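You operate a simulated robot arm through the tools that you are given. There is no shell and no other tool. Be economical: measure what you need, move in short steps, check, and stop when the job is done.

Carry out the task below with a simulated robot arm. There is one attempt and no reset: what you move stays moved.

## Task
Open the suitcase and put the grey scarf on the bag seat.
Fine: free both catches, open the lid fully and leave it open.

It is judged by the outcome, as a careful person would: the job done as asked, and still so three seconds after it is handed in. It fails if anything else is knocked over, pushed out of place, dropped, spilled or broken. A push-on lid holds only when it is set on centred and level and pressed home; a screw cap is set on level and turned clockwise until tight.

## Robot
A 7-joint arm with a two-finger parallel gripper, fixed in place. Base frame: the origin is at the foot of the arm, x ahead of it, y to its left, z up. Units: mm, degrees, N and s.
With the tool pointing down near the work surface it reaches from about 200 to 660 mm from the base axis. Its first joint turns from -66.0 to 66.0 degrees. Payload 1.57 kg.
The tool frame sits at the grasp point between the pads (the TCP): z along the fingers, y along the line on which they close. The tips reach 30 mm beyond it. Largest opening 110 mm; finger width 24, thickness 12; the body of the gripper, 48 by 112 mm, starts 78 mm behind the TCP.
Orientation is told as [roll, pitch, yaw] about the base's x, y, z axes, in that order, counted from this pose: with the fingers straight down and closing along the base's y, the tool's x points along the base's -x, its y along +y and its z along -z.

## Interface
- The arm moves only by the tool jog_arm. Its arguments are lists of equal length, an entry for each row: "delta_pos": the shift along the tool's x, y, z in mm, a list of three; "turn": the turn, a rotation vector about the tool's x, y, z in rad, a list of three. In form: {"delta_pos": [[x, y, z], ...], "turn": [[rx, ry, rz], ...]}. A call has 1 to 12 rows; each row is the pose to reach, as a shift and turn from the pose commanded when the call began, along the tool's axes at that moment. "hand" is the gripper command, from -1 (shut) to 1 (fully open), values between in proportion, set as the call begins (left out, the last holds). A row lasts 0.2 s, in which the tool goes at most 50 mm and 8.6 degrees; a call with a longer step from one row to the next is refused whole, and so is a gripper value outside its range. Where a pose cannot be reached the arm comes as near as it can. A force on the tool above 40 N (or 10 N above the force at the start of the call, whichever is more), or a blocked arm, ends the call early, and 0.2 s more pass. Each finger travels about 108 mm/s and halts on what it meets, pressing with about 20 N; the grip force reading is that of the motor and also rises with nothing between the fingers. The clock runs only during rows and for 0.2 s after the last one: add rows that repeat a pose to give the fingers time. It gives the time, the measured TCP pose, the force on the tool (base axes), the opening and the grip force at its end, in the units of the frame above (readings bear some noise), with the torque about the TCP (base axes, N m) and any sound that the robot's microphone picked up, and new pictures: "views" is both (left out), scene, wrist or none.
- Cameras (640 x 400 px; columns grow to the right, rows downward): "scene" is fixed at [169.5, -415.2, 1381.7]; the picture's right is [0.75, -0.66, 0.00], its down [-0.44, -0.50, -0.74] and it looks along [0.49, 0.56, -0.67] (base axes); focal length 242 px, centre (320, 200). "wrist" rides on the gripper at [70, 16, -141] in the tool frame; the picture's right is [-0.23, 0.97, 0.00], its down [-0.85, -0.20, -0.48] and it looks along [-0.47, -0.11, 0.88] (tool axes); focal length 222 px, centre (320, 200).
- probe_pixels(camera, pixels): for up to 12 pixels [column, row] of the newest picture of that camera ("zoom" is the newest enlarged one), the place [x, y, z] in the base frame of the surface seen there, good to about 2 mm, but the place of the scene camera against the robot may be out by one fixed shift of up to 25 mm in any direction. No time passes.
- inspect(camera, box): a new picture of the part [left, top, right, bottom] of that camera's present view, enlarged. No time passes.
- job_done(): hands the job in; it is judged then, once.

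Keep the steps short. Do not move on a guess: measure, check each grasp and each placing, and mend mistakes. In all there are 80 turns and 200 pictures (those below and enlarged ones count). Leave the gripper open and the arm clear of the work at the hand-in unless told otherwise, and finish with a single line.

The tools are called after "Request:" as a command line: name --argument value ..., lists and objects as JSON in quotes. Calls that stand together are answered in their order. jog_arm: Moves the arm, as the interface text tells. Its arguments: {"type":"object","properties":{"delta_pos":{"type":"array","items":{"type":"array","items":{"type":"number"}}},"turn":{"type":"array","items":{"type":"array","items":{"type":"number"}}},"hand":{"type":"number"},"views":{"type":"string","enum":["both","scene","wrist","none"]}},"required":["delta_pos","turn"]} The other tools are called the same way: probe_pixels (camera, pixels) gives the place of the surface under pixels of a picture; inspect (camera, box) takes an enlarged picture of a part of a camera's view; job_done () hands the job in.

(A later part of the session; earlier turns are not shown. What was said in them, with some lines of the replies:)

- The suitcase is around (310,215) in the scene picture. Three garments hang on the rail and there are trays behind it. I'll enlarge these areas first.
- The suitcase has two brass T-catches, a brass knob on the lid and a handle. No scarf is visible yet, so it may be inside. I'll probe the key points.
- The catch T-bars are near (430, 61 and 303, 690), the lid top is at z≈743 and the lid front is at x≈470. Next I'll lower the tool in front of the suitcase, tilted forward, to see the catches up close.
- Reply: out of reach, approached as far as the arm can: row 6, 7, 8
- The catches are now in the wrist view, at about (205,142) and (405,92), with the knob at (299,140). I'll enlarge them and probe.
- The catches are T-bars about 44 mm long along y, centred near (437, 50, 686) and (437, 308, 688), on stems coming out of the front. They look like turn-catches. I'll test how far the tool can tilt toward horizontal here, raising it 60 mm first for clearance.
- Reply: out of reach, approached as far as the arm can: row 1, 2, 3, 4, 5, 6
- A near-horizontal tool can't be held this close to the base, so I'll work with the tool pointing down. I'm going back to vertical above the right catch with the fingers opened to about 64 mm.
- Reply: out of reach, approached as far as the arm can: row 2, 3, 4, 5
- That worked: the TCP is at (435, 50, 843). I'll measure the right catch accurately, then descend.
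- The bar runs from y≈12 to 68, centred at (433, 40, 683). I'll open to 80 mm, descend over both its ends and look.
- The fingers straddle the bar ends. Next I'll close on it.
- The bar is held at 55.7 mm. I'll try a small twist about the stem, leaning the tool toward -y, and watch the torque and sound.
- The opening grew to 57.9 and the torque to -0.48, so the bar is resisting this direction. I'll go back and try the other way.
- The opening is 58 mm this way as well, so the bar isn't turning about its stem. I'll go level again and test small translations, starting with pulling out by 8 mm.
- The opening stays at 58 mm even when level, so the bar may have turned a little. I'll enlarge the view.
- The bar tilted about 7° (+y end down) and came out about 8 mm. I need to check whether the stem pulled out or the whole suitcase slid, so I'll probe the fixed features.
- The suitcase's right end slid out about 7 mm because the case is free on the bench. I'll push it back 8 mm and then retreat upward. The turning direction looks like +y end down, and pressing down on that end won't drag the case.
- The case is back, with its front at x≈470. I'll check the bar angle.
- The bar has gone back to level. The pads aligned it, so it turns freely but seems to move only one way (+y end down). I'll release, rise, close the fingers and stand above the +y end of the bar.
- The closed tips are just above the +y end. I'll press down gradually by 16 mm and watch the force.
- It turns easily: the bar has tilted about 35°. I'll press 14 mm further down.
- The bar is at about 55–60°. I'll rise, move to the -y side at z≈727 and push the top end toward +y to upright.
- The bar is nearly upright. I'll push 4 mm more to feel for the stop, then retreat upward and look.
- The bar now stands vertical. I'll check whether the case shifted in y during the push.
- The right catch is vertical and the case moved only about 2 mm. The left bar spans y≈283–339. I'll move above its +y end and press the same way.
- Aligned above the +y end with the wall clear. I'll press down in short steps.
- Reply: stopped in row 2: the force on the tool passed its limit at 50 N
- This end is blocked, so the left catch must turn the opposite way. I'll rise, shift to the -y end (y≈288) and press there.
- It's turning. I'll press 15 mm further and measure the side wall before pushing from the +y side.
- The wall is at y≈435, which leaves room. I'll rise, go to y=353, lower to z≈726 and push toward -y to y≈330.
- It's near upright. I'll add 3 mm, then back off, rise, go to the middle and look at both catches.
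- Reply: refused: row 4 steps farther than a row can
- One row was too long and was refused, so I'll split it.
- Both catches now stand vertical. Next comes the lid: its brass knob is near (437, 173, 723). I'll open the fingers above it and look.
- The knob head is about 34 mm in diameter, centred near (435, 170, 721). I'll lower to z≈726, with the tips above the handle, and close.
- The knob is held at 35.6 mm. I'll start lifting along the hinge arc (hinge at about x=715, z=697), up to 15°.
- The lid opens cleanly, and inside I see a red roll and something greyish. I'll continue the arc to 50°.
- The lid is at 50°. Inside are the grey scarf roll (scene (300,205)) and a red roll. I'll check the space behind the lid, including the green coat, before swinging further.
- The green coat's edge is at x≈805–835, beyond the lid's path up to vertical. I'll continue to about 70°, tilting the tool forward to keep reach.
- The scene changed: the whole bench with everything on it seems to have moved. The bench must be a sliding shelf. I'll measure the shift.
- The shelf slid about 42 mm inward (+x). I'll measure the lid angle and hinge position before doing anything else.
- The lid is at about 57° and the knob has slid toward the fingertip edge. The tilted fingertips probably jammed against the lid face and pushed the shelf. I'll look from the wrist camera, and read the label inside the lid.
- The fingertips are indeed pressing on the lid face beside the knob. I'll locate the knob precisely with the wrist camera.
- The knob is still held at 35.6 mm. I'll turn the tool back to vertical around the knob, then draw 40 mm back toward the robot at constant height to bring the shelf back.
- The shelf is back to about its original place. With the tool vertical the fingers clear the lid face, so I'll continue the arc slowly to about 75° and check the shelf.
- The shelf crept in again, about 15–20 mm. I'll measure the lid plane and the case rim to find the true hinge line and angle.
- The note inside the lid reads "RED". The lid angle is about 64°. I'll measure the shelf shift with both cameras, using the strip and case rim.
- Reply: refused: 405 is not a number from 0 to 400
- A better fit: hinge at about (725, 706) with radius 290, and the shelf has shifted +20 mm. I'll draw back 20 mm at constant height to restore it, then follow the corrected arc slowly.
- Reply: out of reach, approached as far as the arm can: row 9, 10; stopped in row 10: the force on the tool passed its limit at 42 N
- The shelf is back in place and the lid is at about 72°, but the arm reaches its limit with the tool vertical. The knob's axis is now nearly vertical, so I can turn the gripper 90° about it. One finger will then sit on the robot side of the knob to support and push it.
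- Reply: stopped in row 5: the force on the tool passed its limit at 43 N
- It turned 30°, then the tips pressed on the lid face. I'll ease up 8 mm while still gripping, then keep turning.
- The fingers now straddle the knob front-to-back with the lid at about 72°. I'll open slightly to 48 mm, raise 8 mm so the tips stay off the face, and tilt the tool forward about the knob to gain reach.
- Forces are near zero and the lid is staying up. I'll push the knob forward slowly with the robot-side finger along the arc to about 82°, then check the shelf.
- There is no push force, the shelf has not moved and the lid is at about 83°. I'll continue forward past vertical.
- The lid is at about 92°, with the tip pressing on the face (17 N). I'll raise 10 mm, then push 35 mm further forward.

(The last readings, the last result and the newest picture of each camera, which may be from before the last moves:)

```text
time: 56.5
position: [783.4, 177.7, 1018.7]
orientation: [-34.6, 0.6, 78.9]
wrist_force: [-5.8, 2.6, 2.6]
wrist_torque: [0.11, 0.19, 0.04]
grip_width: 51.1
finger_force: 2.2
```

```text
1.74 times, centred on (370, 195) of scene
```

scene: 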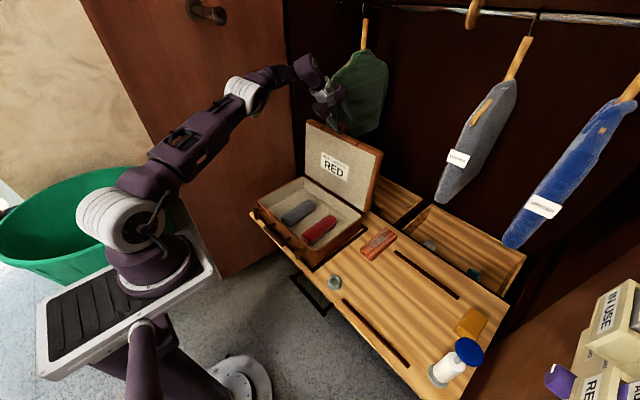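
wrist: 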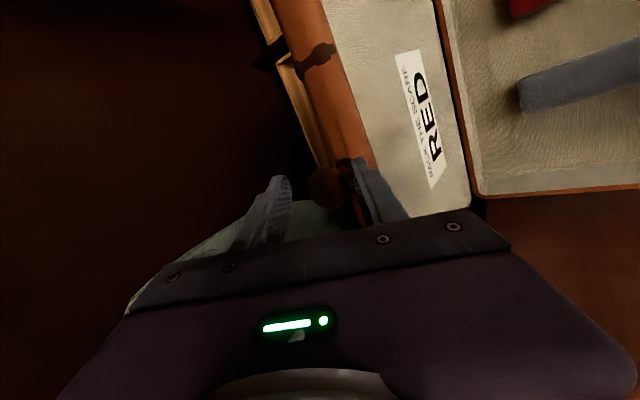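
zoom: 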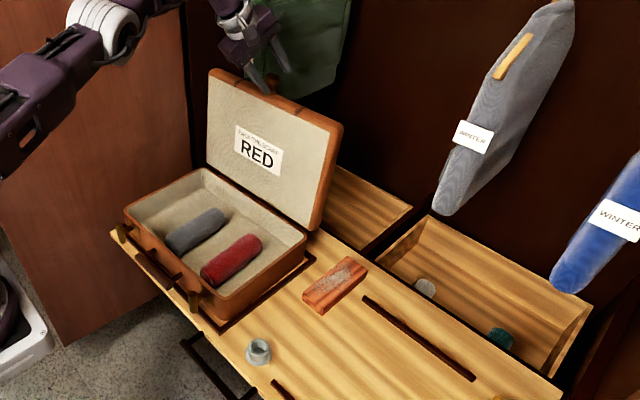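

The lid is past vertical and now pushes back lightly (-6 N). I'll measure its angle.

Request:
probe_pixels --camera "zoom" --pixels '[[225, 110], [225, 150], [290, 130], [290, 190], [310, 140], [305, 200], [215, 90]]'

Request:
probe_pixels --camera "scene" --pixels '[[343, 300], [396, 252], [368, 100], [350, 110]]'

```text
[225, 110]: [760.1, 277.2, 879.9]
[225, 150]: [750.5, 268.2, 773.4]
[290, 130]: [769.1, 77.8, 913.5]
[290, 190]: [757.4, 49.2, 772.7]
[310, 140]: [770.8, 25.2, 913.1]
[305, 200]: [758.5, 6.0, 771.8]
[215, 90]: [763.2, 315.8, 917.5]
```

```text
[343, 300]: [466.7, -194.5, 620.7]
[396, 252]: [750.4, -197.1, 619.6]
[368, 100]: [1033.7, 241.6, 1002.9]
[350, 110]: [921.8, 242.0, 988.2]
```

The lid is at 95° and the shelf is exactly at its original place. I'll push 20 mm more to find the stop.

Request:
jog_arm --delta_pos '[[-1, -4.2, 3], [-2, -8.4, 6], [-3, -12.5, 9], [-3.8, -16.5, 12], [-3.8, -16.5, 12]]' --turn '[[0, 0, 0], [0, 0, 0], [0, 0, 0], [0, 0, 0], [0, 0, 0]]' --views "scene"

Request:
inspect --camera "scene" --box '[280, 80, 460, 310]'

Request:
probe_pixels --camera "zoom" --pixels '[[225, 110], [225, 150], [290, 130], [290, 190], [310, 140], [305, 200], [215, 90]]'

Request:
probe_pixels --camera "scene" --pixels '[[343, 300], [396, 252], [260, 210]]'

```text
time: 57.8
position: [789.2, 173.4, 1017.3]
orientation: [-34.7, 0.6, 78.8]
wrist_force: [-3.1, 0.7, -0.8]
wrist_torque: [0.02, 0.09, 0.07]
grip_width: 50.6
finger_force: 1.9
out of reach, approached as far as the arm can: row 1, 2, 3, 4, 5
```

scene: 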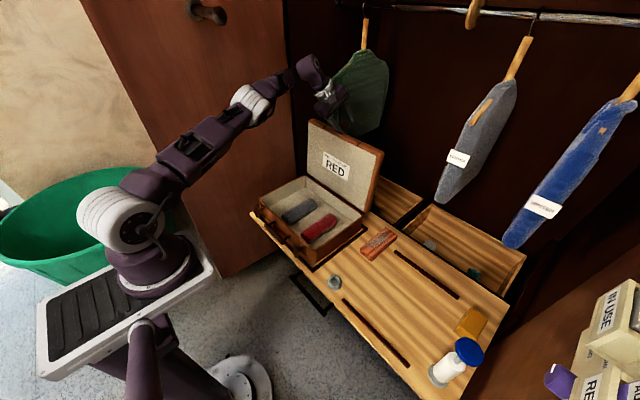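

```text
1.74 times, centred on (370, 195) of scene
```

zoom: 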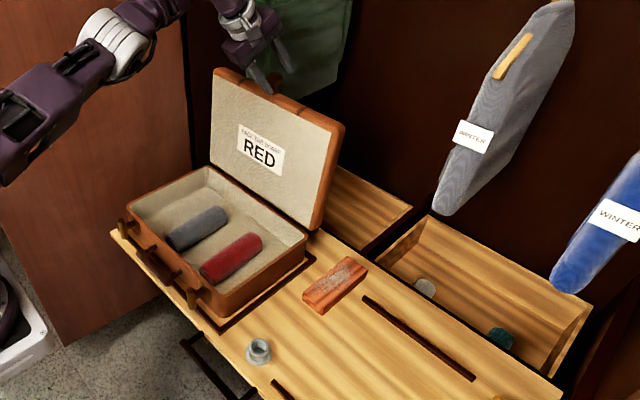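

```text
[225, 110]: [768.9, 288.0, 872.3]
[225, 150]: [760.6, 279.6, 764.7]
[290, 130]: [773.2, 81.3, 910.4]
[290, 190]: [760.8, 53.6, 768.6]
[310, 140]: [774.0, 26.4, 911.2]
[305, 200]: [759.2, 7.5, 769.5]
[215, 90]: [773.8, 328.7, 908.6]
```

```text
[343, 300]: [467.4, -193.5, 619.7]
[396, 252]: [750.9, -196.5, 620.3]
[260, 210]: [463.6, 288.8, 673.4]
```

The angle stays at about 95° while the case itself squared up, so the lid is at its stop. The shelf is unmoved. I'll withdraw along the tool axis with the fingers slightly wider so the knob slides out.

Request:
jog_arm --delta_pos '[[0, 0, -2], [0, 0, -15], [0, 0, -30], [0, 0, -50], [0, 0, -70]]' --turn '[[0, 0, 0], [0, 0, 0], [0, 0, 0], [0, 0, 0], [0, 0, 0]]' --hand 0.05

Request:
inspect --camera "scene" --box '[240, 80, 460, 310]'

```text
time: 59.0
position: [750.9, 180.8, 1075.7]
orientation: [-34.6, 0.7, 78.9]
wrist_force: [0.9, 0.8, 0.5]
wrist_torque: [-0.03, 0.0, 0.02]
grip_width: 57.6
finger_force: 0.1
```

scene: 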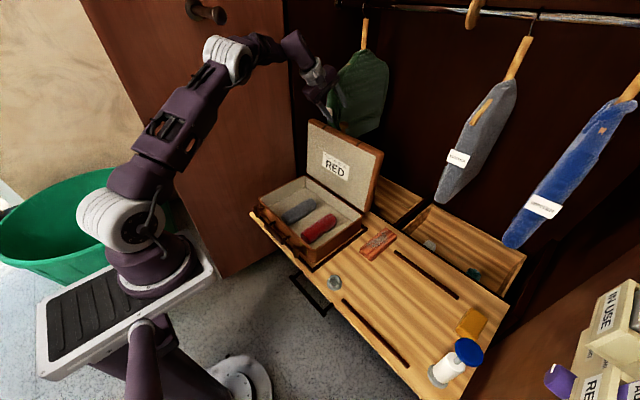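
wrist: 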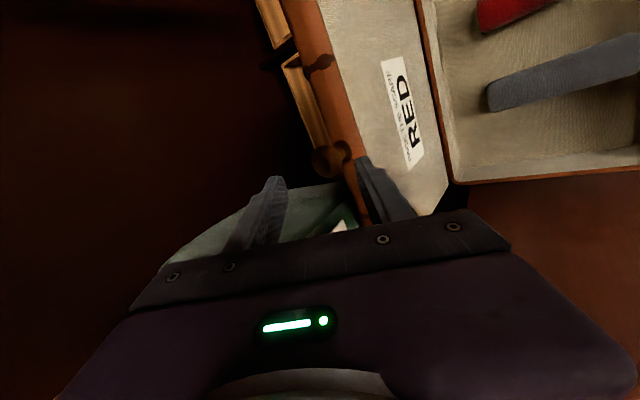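

```text
1.74 times, centred on (350, 195) of scene
```

zoom: 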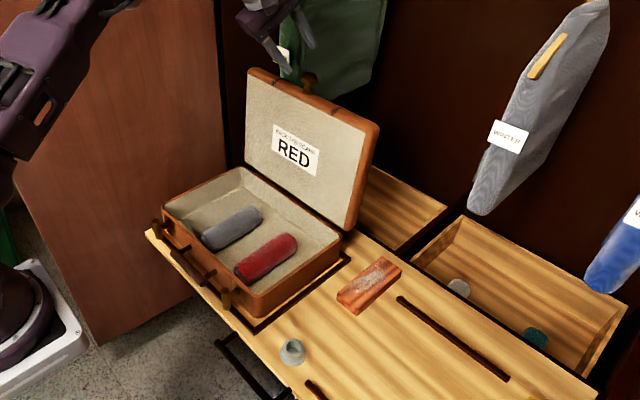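

The lid stays open by itself. I'll back away toward the robot, up and clear, and bring the tool vertical.

Request:
jog_arm --delta_pos '[[6, 23.7, -19.5], [12, 47.4, -39], [18, 71.1, -58.5], [24, 94.8, -78], [30, 118.5, -97.5], [36, 142.2, -117], [42, 166, -136.5], [48, 189.6, -156]]' --turn '[[0, 0, 0], [-0.1, 0, 0], [-0.2, 0, 0], [-0.3, 0, 0], [-0.4, 0, 0], [-0.5, 0, 0], [-0.6, 0, 0], [-0.605, 0, 0]]' --views "none"

Request:
jog_arm --delta_pos '[[0, 0, 5], [0, 0, 10], [0, 0, 15], [0, 0, 20], [0, 0, 25], [0, 0, 30], [0, 0, 35], [0, 0, 40], [0, 0, 45], [0, 0, 50]]' --turn '[[0, 0, 0.14], [0, 0, 0.28], [0, 0, 0.42], [0, 0, 0.56], [0, 0, 0.7], [0, 0, 0.84], [0, 0, 0.98], [0, 0, 1.12], [0, 0, 1.26], [0, 0, 1.378]]'

```text
time: 60.8
position: [498.4, 183.0, 1096.7]
orientation: [0.1, 0.7, 78.9]
wrist_force: [0.2, -0.2, 0.4]
wrist_torque: [-0.02, -0.01, -0.01]
grip_width: 57.6
finger_force: 0.1
```

```text
time: 63.0
position: [501.3, 182.2, 1046.9]
orientation: [-0.6, 0.2, -0.2]
wrist_force: [0.3, 0.8, 0.4]
wrist_torque: [0.0, 0.01, -0.02]
grip_width: 57.8
finger_force: 0.1
```

scene: 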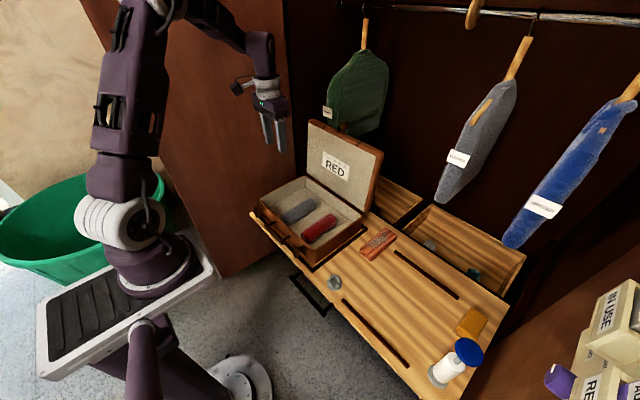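
wrist: 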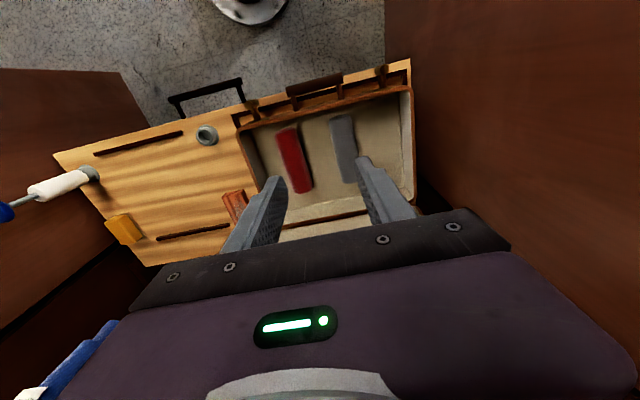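

Now the grey scarf, at wrist (345,150). I'll measure it, and the two-strip seat on the right of the shelf.

Request:
inspect --camera "wrist" --box '[230, 60, 430, 220]'

Request:
probe_pixels --camera "wrist" --pixels '[[341, 119], [345, 150], [348, 180], [334, 150], [356, 150], [343, 135], [95, 152], [183, 133], [158, 240], [228, 226], [320, 150], [370, 150]]'

Request:
probe_pixels --camera "scene" --pixels '[[300, 212], [284, 220], [315, 202], [343, 300], [410, 367], [395, 251], [459, 297]]'

```text
2.50 times, centred on (330, 140) of wrist
```

zoom: 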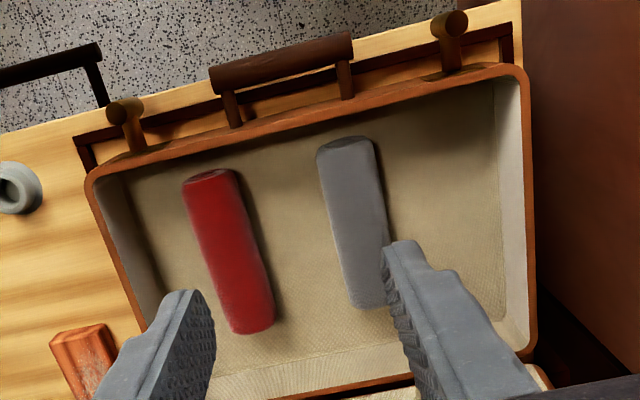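

```text
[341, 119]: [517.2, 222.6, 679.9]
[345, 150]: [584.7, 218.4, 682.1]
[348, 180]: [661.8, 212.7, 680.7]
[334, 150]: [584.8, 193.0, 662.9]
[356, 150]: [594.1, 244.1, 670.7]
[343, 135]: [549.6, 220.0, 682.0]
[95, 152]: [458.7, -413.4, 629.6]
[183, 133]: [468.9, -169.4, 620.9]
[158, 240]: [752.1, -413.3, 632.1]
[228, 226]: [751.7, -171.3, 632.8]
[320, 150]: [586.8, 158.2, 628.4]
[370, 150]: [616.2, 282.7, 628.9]
```

```text
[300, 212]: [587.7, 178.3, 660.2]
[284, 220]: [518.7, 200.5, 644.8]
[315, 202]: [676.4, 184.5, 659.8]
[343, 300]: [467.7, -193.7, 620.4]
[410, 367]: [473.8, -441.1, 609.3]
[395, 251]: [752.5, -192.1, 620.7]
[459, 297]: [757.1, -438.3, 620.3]
```

Scarf: centre (590, 219), width ~54, top z=682 on a floor at 628. Seat: between the strips, x 468–752, y -170 to -415, with its surface at 620. I'll descend over the scarf with the fingers open to 92 mm and stop above it.

Request:
jog_arm --delta_pos '[[-15, 6, 40], [-30, 12, 80], [-45, 18, 120], [-60, 24, 160], [-75, 30, 200], [-89, 37, 240], [-89, 37, 280], [-89, 37, 310], [-89, 37, 310]]' --turn '[[0, 0, 0], [0, 0, 0], [0, 0, 0], [0, 0, 0], [0, 0, 0], [0, 0, 0], [0, 0, 0], [0, 0, 0], [0, 0, 0]]' --hand 0.67

Request:
inspect --camera "wrist" --box '[200, 60, 440, 220]'

```text
time: 65.0
position: [589.5, 215.4, 737.0]
orientation: [-0.6, 0.3, -0.1]
wrist_force: [-0.6, 0.1, 0.4]
wrist_torque: [-0.01, -0.02, -0.02]
grip_width: 92.1
finger_force: 0.0
```

scene: 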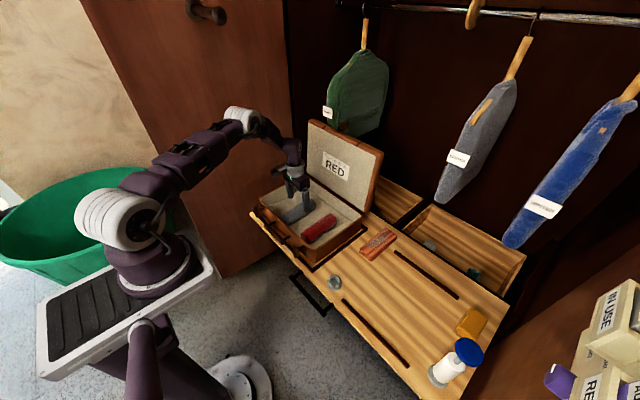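
wrist: 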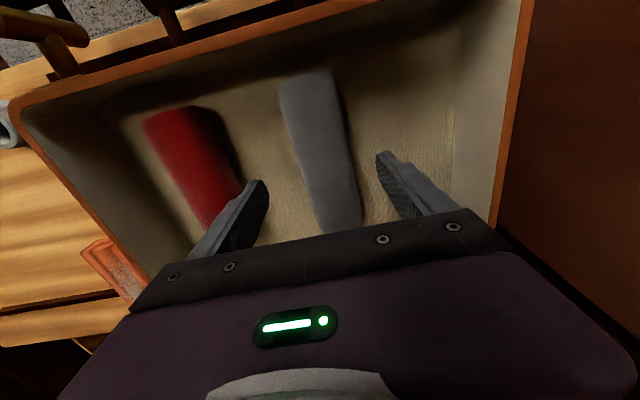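

```text
2.50 times, centred on (320, 140) of wrist
```

zoom: 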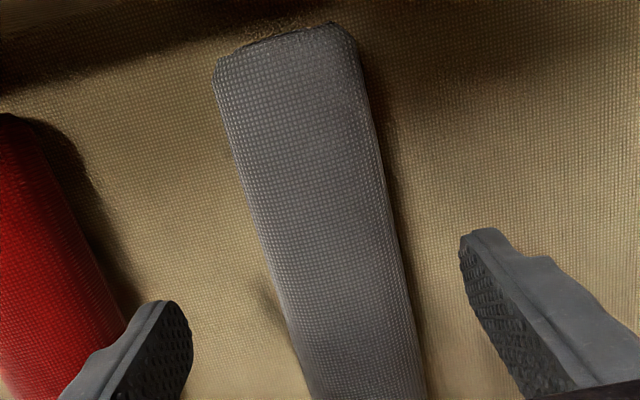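

I'll check the red roll's edge before lowering beside it.

Request:
probe_pixels --camera "wrist" --pixels '[[215, 130], [228, 165], [205, 150], [345, 150], [315, 150], [335, 180], [300, 100]]'

```text
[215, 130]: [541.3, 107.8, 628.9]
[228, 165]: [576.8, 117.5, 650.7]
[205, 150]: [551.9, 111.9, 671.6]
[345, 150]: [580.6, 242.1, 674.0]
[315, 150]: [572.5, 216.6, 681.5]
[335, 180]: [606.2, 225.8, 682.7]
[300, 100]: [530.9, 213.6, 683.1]
```

The red roll's edge is at y≈120, well clear. I'll lower to z≈665 and close.

Request:
jog_arm --delta_pos '[[0, 4, 25], [0, 4, 50], [0, 4, 70], [0, 4, 70]]' --turn '[[0, 0, 0], [0, 0, 0], [0, 0, 0], [0, 0, 0]]' --views "none"

Request:
jog_arm --delta_pos '[[0, 0, 0], [0, 0, 0], [0, 0, 0], [0, 0, 0]]' --turn '[[0, 0, 0], [0, 0, 0], [0, 0, 0], [0, 0, 0]]' --hand -0.6 --views "wrist"

```text
time: 66.0
position: [589.8, 218.4, 665.4]
orientation: [-0.6, 0.2, -0.1]
wrist_force: [-0.1, 0.6, 0.2]
wrist_torque: [0.0, 0.01, 0.01]
grip_width: 91.8
finger_force: 0.0
```

```text
time: 67.0
position: [588.1, 219.5, 664.4]
orientation: [-0.5, 0.2, -0.1]
wrist_force: [-0.2, -0.7, -0.4]
wrist_torque: [0.0, -0.03, 0.03]
grip_width: 54.2
finger_force: 19.9
```

wrist: 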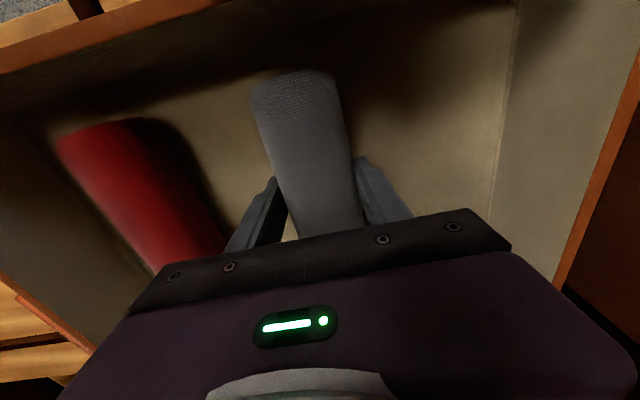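

The scarf is held at 54 mm. I'll lift straight up 150 mm and check.

Request:
jog_arm --delta_pos '[[0, 0, -10], [0, 0, -40], [0, 0, -75], [0, 0, -110], [0, 0, -150]]' --turn '[[0, 0, 0], [0, 0, 0], [0, 0, 0], [0, 0, 0], [0, 0, 0]]'

Request:
probe_pixels --camera "scene" --pixels '[[450, 365], [467, 350], [472, 322], [378, 242]]'

```text
time: 68.2
position: [589.9, 219.5, 815.6]
orientation: [-0.6, 0.2, -0.1]
wrist_force: [-0.1, -0.1, -1.1]
wrist_torque: [0.01, 0.01, -0.03]
grip_width: 54.2
finger_force: 20.0
```

scene: 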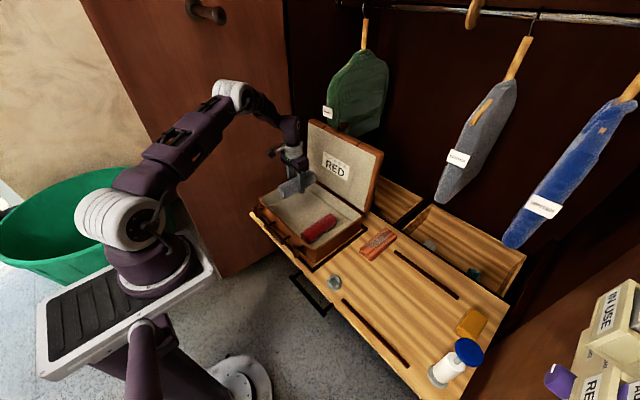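
wrist: 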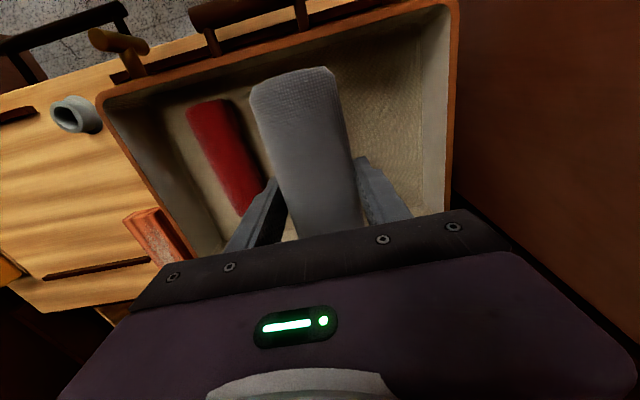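

```text
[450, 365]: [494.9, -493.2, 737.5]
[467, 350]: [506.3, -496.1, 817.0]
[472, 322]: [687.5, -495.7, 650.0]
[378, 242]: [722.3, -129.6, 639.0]
```

The scarf is lifted cleanly. I'll carry it sideways at this height to above the seat at (575, -280).

Request:
jog_arm --delta_pos '[[2, -42, 0], [4, -84, 0], [6, -126, 0], [8, -168, 0], [10, -210, 0], [11, -252, 0], [12, -294, 0], [13, -336, 0], [14, -378, 0], [15, -420, 0], [15, -462, 0], [15, -500, 0]]' --turn '[[0, 0, 0], [0, 0, 0], [0, 0, 0], [0, 0, 0], [0, 0, 0], [0, 0, 0], [0, 0, 0], [0, 0, 0], [0, 0, 0], [0, 0, 0], [0, 0, 0], [0, 0, 0]]'

Request:
probe_pixels --camera "wrist" --pixels '[[285, 90], [100, 150], [450, 60], [200, 100]]'

```text
time: 70.8
position: [574.1, -279.7, 819.6]
orientation: [-0.6, 0.3, 0.0]
wrist_force: [0.7, 0.2, -1.9]
wrist_torque: [0.05, 0.0, 0.02]
grip_width: 53.8
finger_force: 20.3
```

scene: 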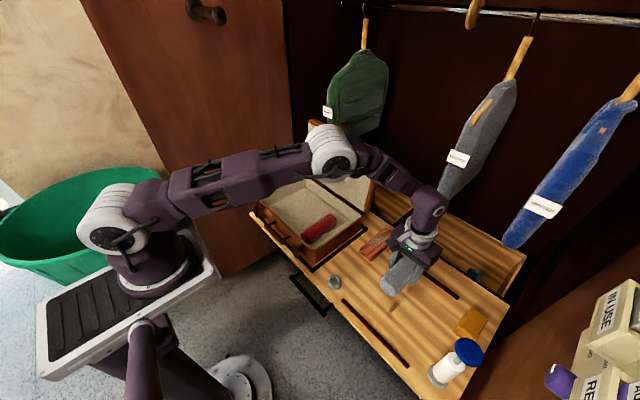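
wrist: 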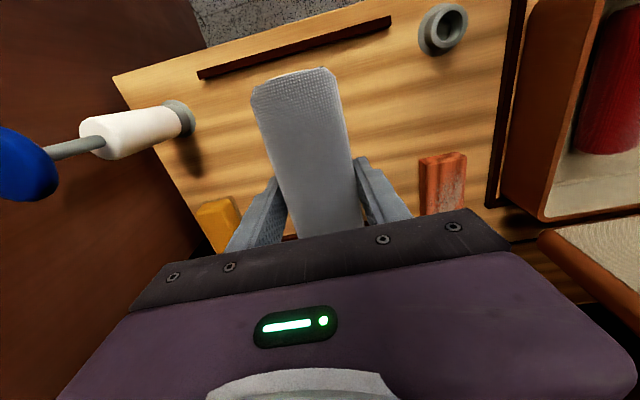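

```text
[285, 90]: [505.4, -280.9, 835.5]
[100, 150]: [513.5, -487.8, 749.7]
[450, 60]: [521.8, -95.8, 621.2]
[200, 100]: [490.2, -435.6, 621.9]
```

The scarf is well between the strips and clear of the bottle and brushes. I'll lower it to just touch the surface (TCP ≈ 658).

Request:
jog_arm --delta_pos '[[0, 0, 35], [0, 0, 70], [0, 0, 105], [0, 0, 135], [0, 0, 150], [0, 0, 157], [0, 0, 161], [0, 0, 161]]' --turn '[[0, 0, 0], [0, 0, 0], [0, 0, 0], [0, 0, 0], [0, 0, 0], [0, 0, 0], [0, 0, 0], [0, 0, 0]]'

```text
time: 72.5
position: [571.8, -281.6, 659.1]
orientation: [-0.6, 0.2, -0.1]
wrist_force: [0.5, 0.1, -1.0]
wrist_torque: [0.0, 0.04, 0.0]
grip_width: 53.7
finger_force: 19.8
```

scene: 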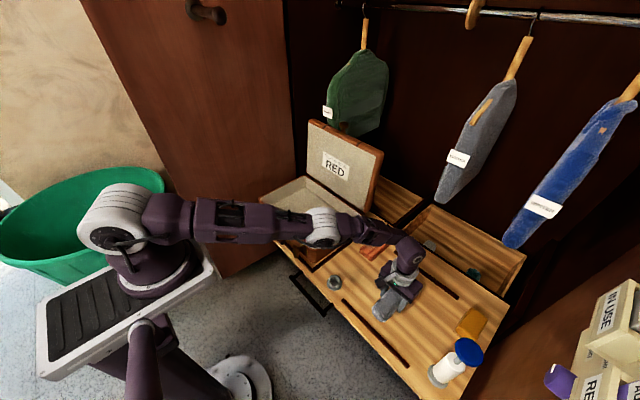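
wrist: 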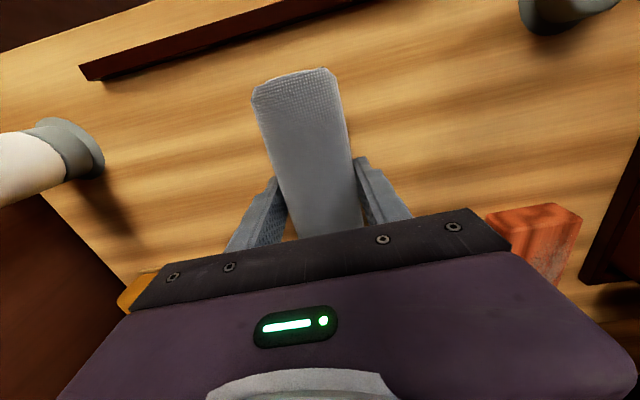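

No contact yet, so I'll lower 3 mm more and release slowly.

Request:
jog_arm --delta_pos '[[0, 0, 1], [0, 0, 2], [0, 0, 3], [0, 0, 3]]' --turn '[[0, 0, 0], [0, 0, 0], [0, 0, 0], [0, 0, 0]]' --views "none"

Request:
jog_arm --delta_pos '[[0, 0, 0], [0, 0, 0], [0, 0, 0]]' --turn '[[0, 0, 0], [0, 0, 0], [0, 0, 0]]' --hand 0.5 --views "wrist"

```text
time: 73.5
position: [573.6, -281.4, 657.8]
orientation: [-0.6, 0.1, -0.1]
wrist_force: [-0.6, 1.3, 2.6]
wrist_torque: [0.08, 0.1, 0.05]
grip_width: 53.7
finger_force: 19.7
```

```text
time: 74.3
position: [571.6, -281.3, 657.9]
orientation: [-0.6, 0.3, 0.0]
wrist_force: [-0.2, -0.4, 0.7]
wrist_torque: [-0.02, 0.02, 0.01]
grip_width: 82.6
finger_force: 0.1
```

wrist: 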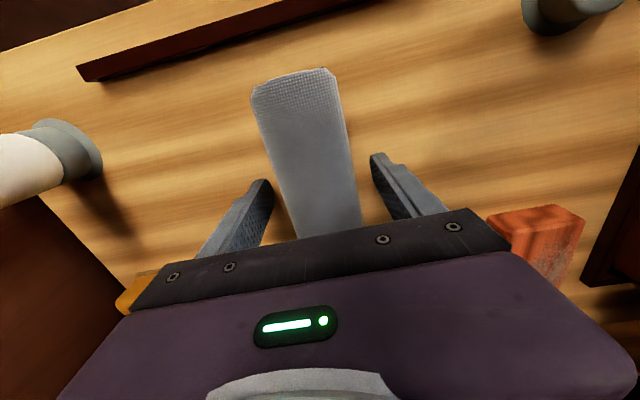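

The scarf is resting on the seat and released. I'll rise straight up and clear, then check everything.

Request:
jog_arm --delta_pos '[[0, 0, -40], [0, 0, -80], [0, 0, -125], [0, 0, -170], [30, 0, -205], [60, 20, -240], [90, 40, -270], [120, 60, -300]]' --turn '[[0, 0, 0], [0, 0, 0], [0, 0, 0], [0, 0, 0], [0, 0, 0], [0, 0, 0], [0, 0, 0], [0, 0, 0]]'

Request:
inspect --camera "scene" --box '[240, 100, 540, 390]'

Request:
inspect --camera "wrist" --box '[100, 40, 460, 260]'

```text
refused: row 6 steps farther than a row can; nothing moved
```

```text
1.38 times, centred on (390, 245) of scene
```

zoom: 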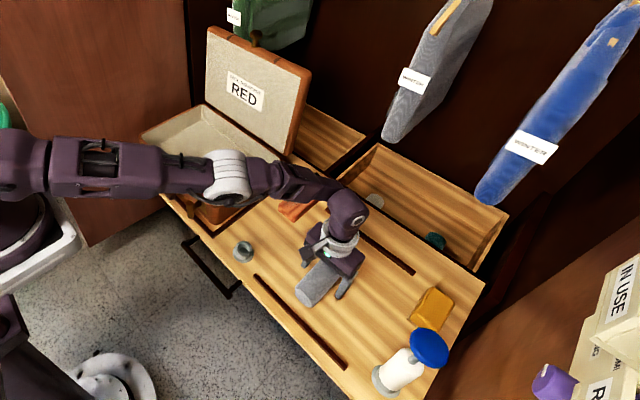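

```text
1.78 times, centred on (280, 150) of wrist
```

zoom: 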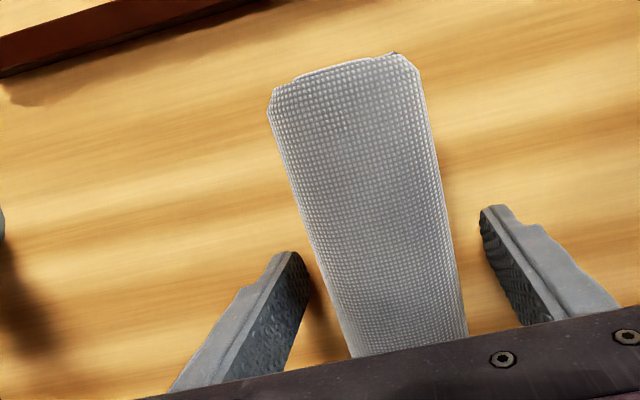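

A step was too long, so I'm repeating it with shorter steps.

Request:
jog_arm --delta_pos '[[0, 0, -40], [0, 0, -80], [0, 0, -120], [0, 0, -160], [0, 0, -200], [0, 0, -240], [20, 0, -280], [40, 0, -320], [65, 0, -355], [90, 0, -390]]' --turn '[[0, 0, 0], [0, 0, 0], [0, 0, 0], [0, 0, 0], [0, 0, 0], [0, 0, 0], [0, 0, 0], [0, 0, 0], [0, 0, 0], [0, 0, 0]]' --hand 1

Request:
inspect --camera "scene" --box '[240, 100, 540, 390]'

Request:
inspect --camera "wrist" --box '[100, 40, 600, 260]'

Request:
probe_pixels --camera "scene" --pixels '[[343, 300], [396, 252], [334, 170], [365, 160], [355, 185], [330, 140]]'

```text
time: 76.5
position: [484.1, -276.2, 1049.6]
orientation: [-0.7, 0.1, 0.0]
wrist_force: [0.2, 0.5, -0.5]
wrist_torque: [0.01, 0.01, -0.04]
grip_width: 110.1
finger_force: 0.0
```

scene: 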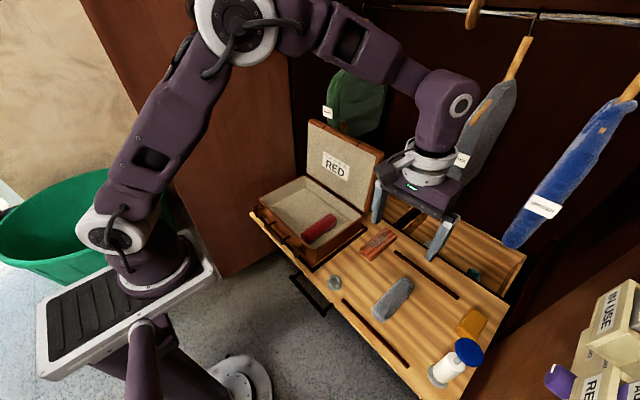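
wrist: 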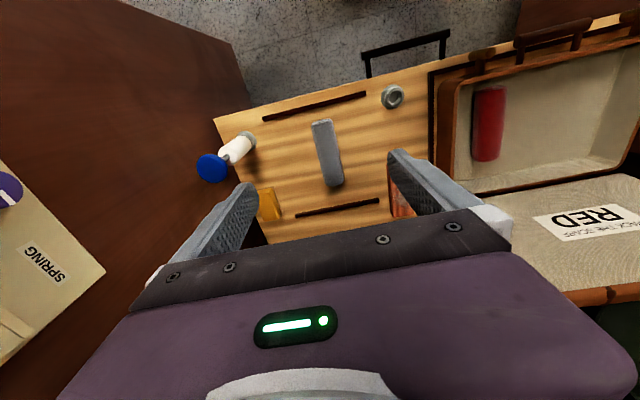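

```text
1.38 times, centred on (390, 245) of scene
```

zoom: 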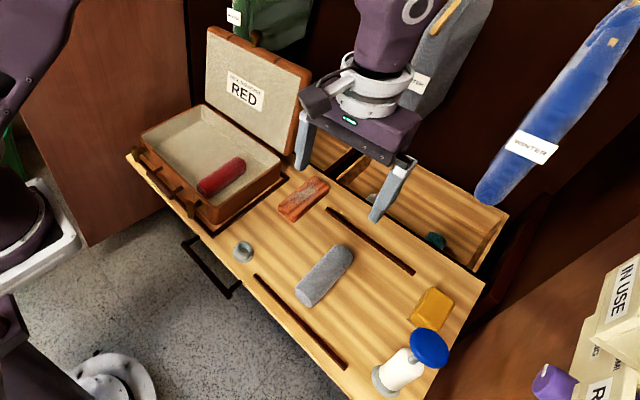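

```text
1.28 times, centred on (350, 150) of wrist
```

zoom: 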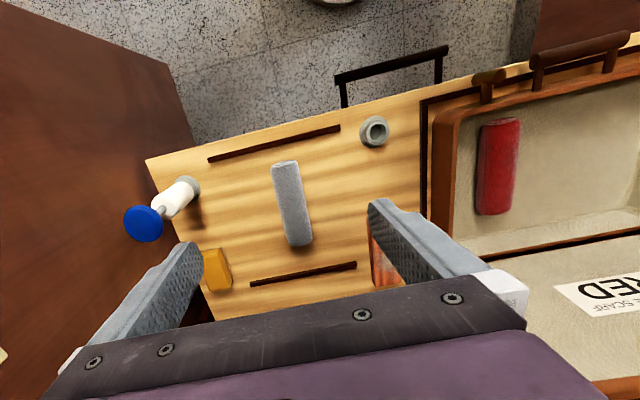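

```text
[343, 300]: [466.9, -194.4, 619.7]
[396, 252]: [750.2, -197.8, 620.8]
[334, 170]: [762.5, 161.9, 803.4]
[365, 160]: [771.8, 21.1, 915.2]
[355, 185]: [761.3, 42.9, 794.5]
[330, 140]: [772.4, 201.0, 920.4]
```

Final check:
- The lid is open at its stop (about 95°) and standing by itself.
- Both catches are free and turned upright.
- The shelf strips are at their starting coordinates.
- The grey scarf lies between the seat strips and nothing else has been disturbed.
- The gripper is open and clear.

I'm handing the job in.

Request:
job_done

```text
The job is handed in.
```

The suitcase is open with both catches freed and the lid resting at its stop, and the grey scarf lies between the two strips I took to be the bag seat; the shelf slid in about 40 mm while I opened the lid and I drew it back to its starting position, while the case itself sits a few millimetres further back than before.
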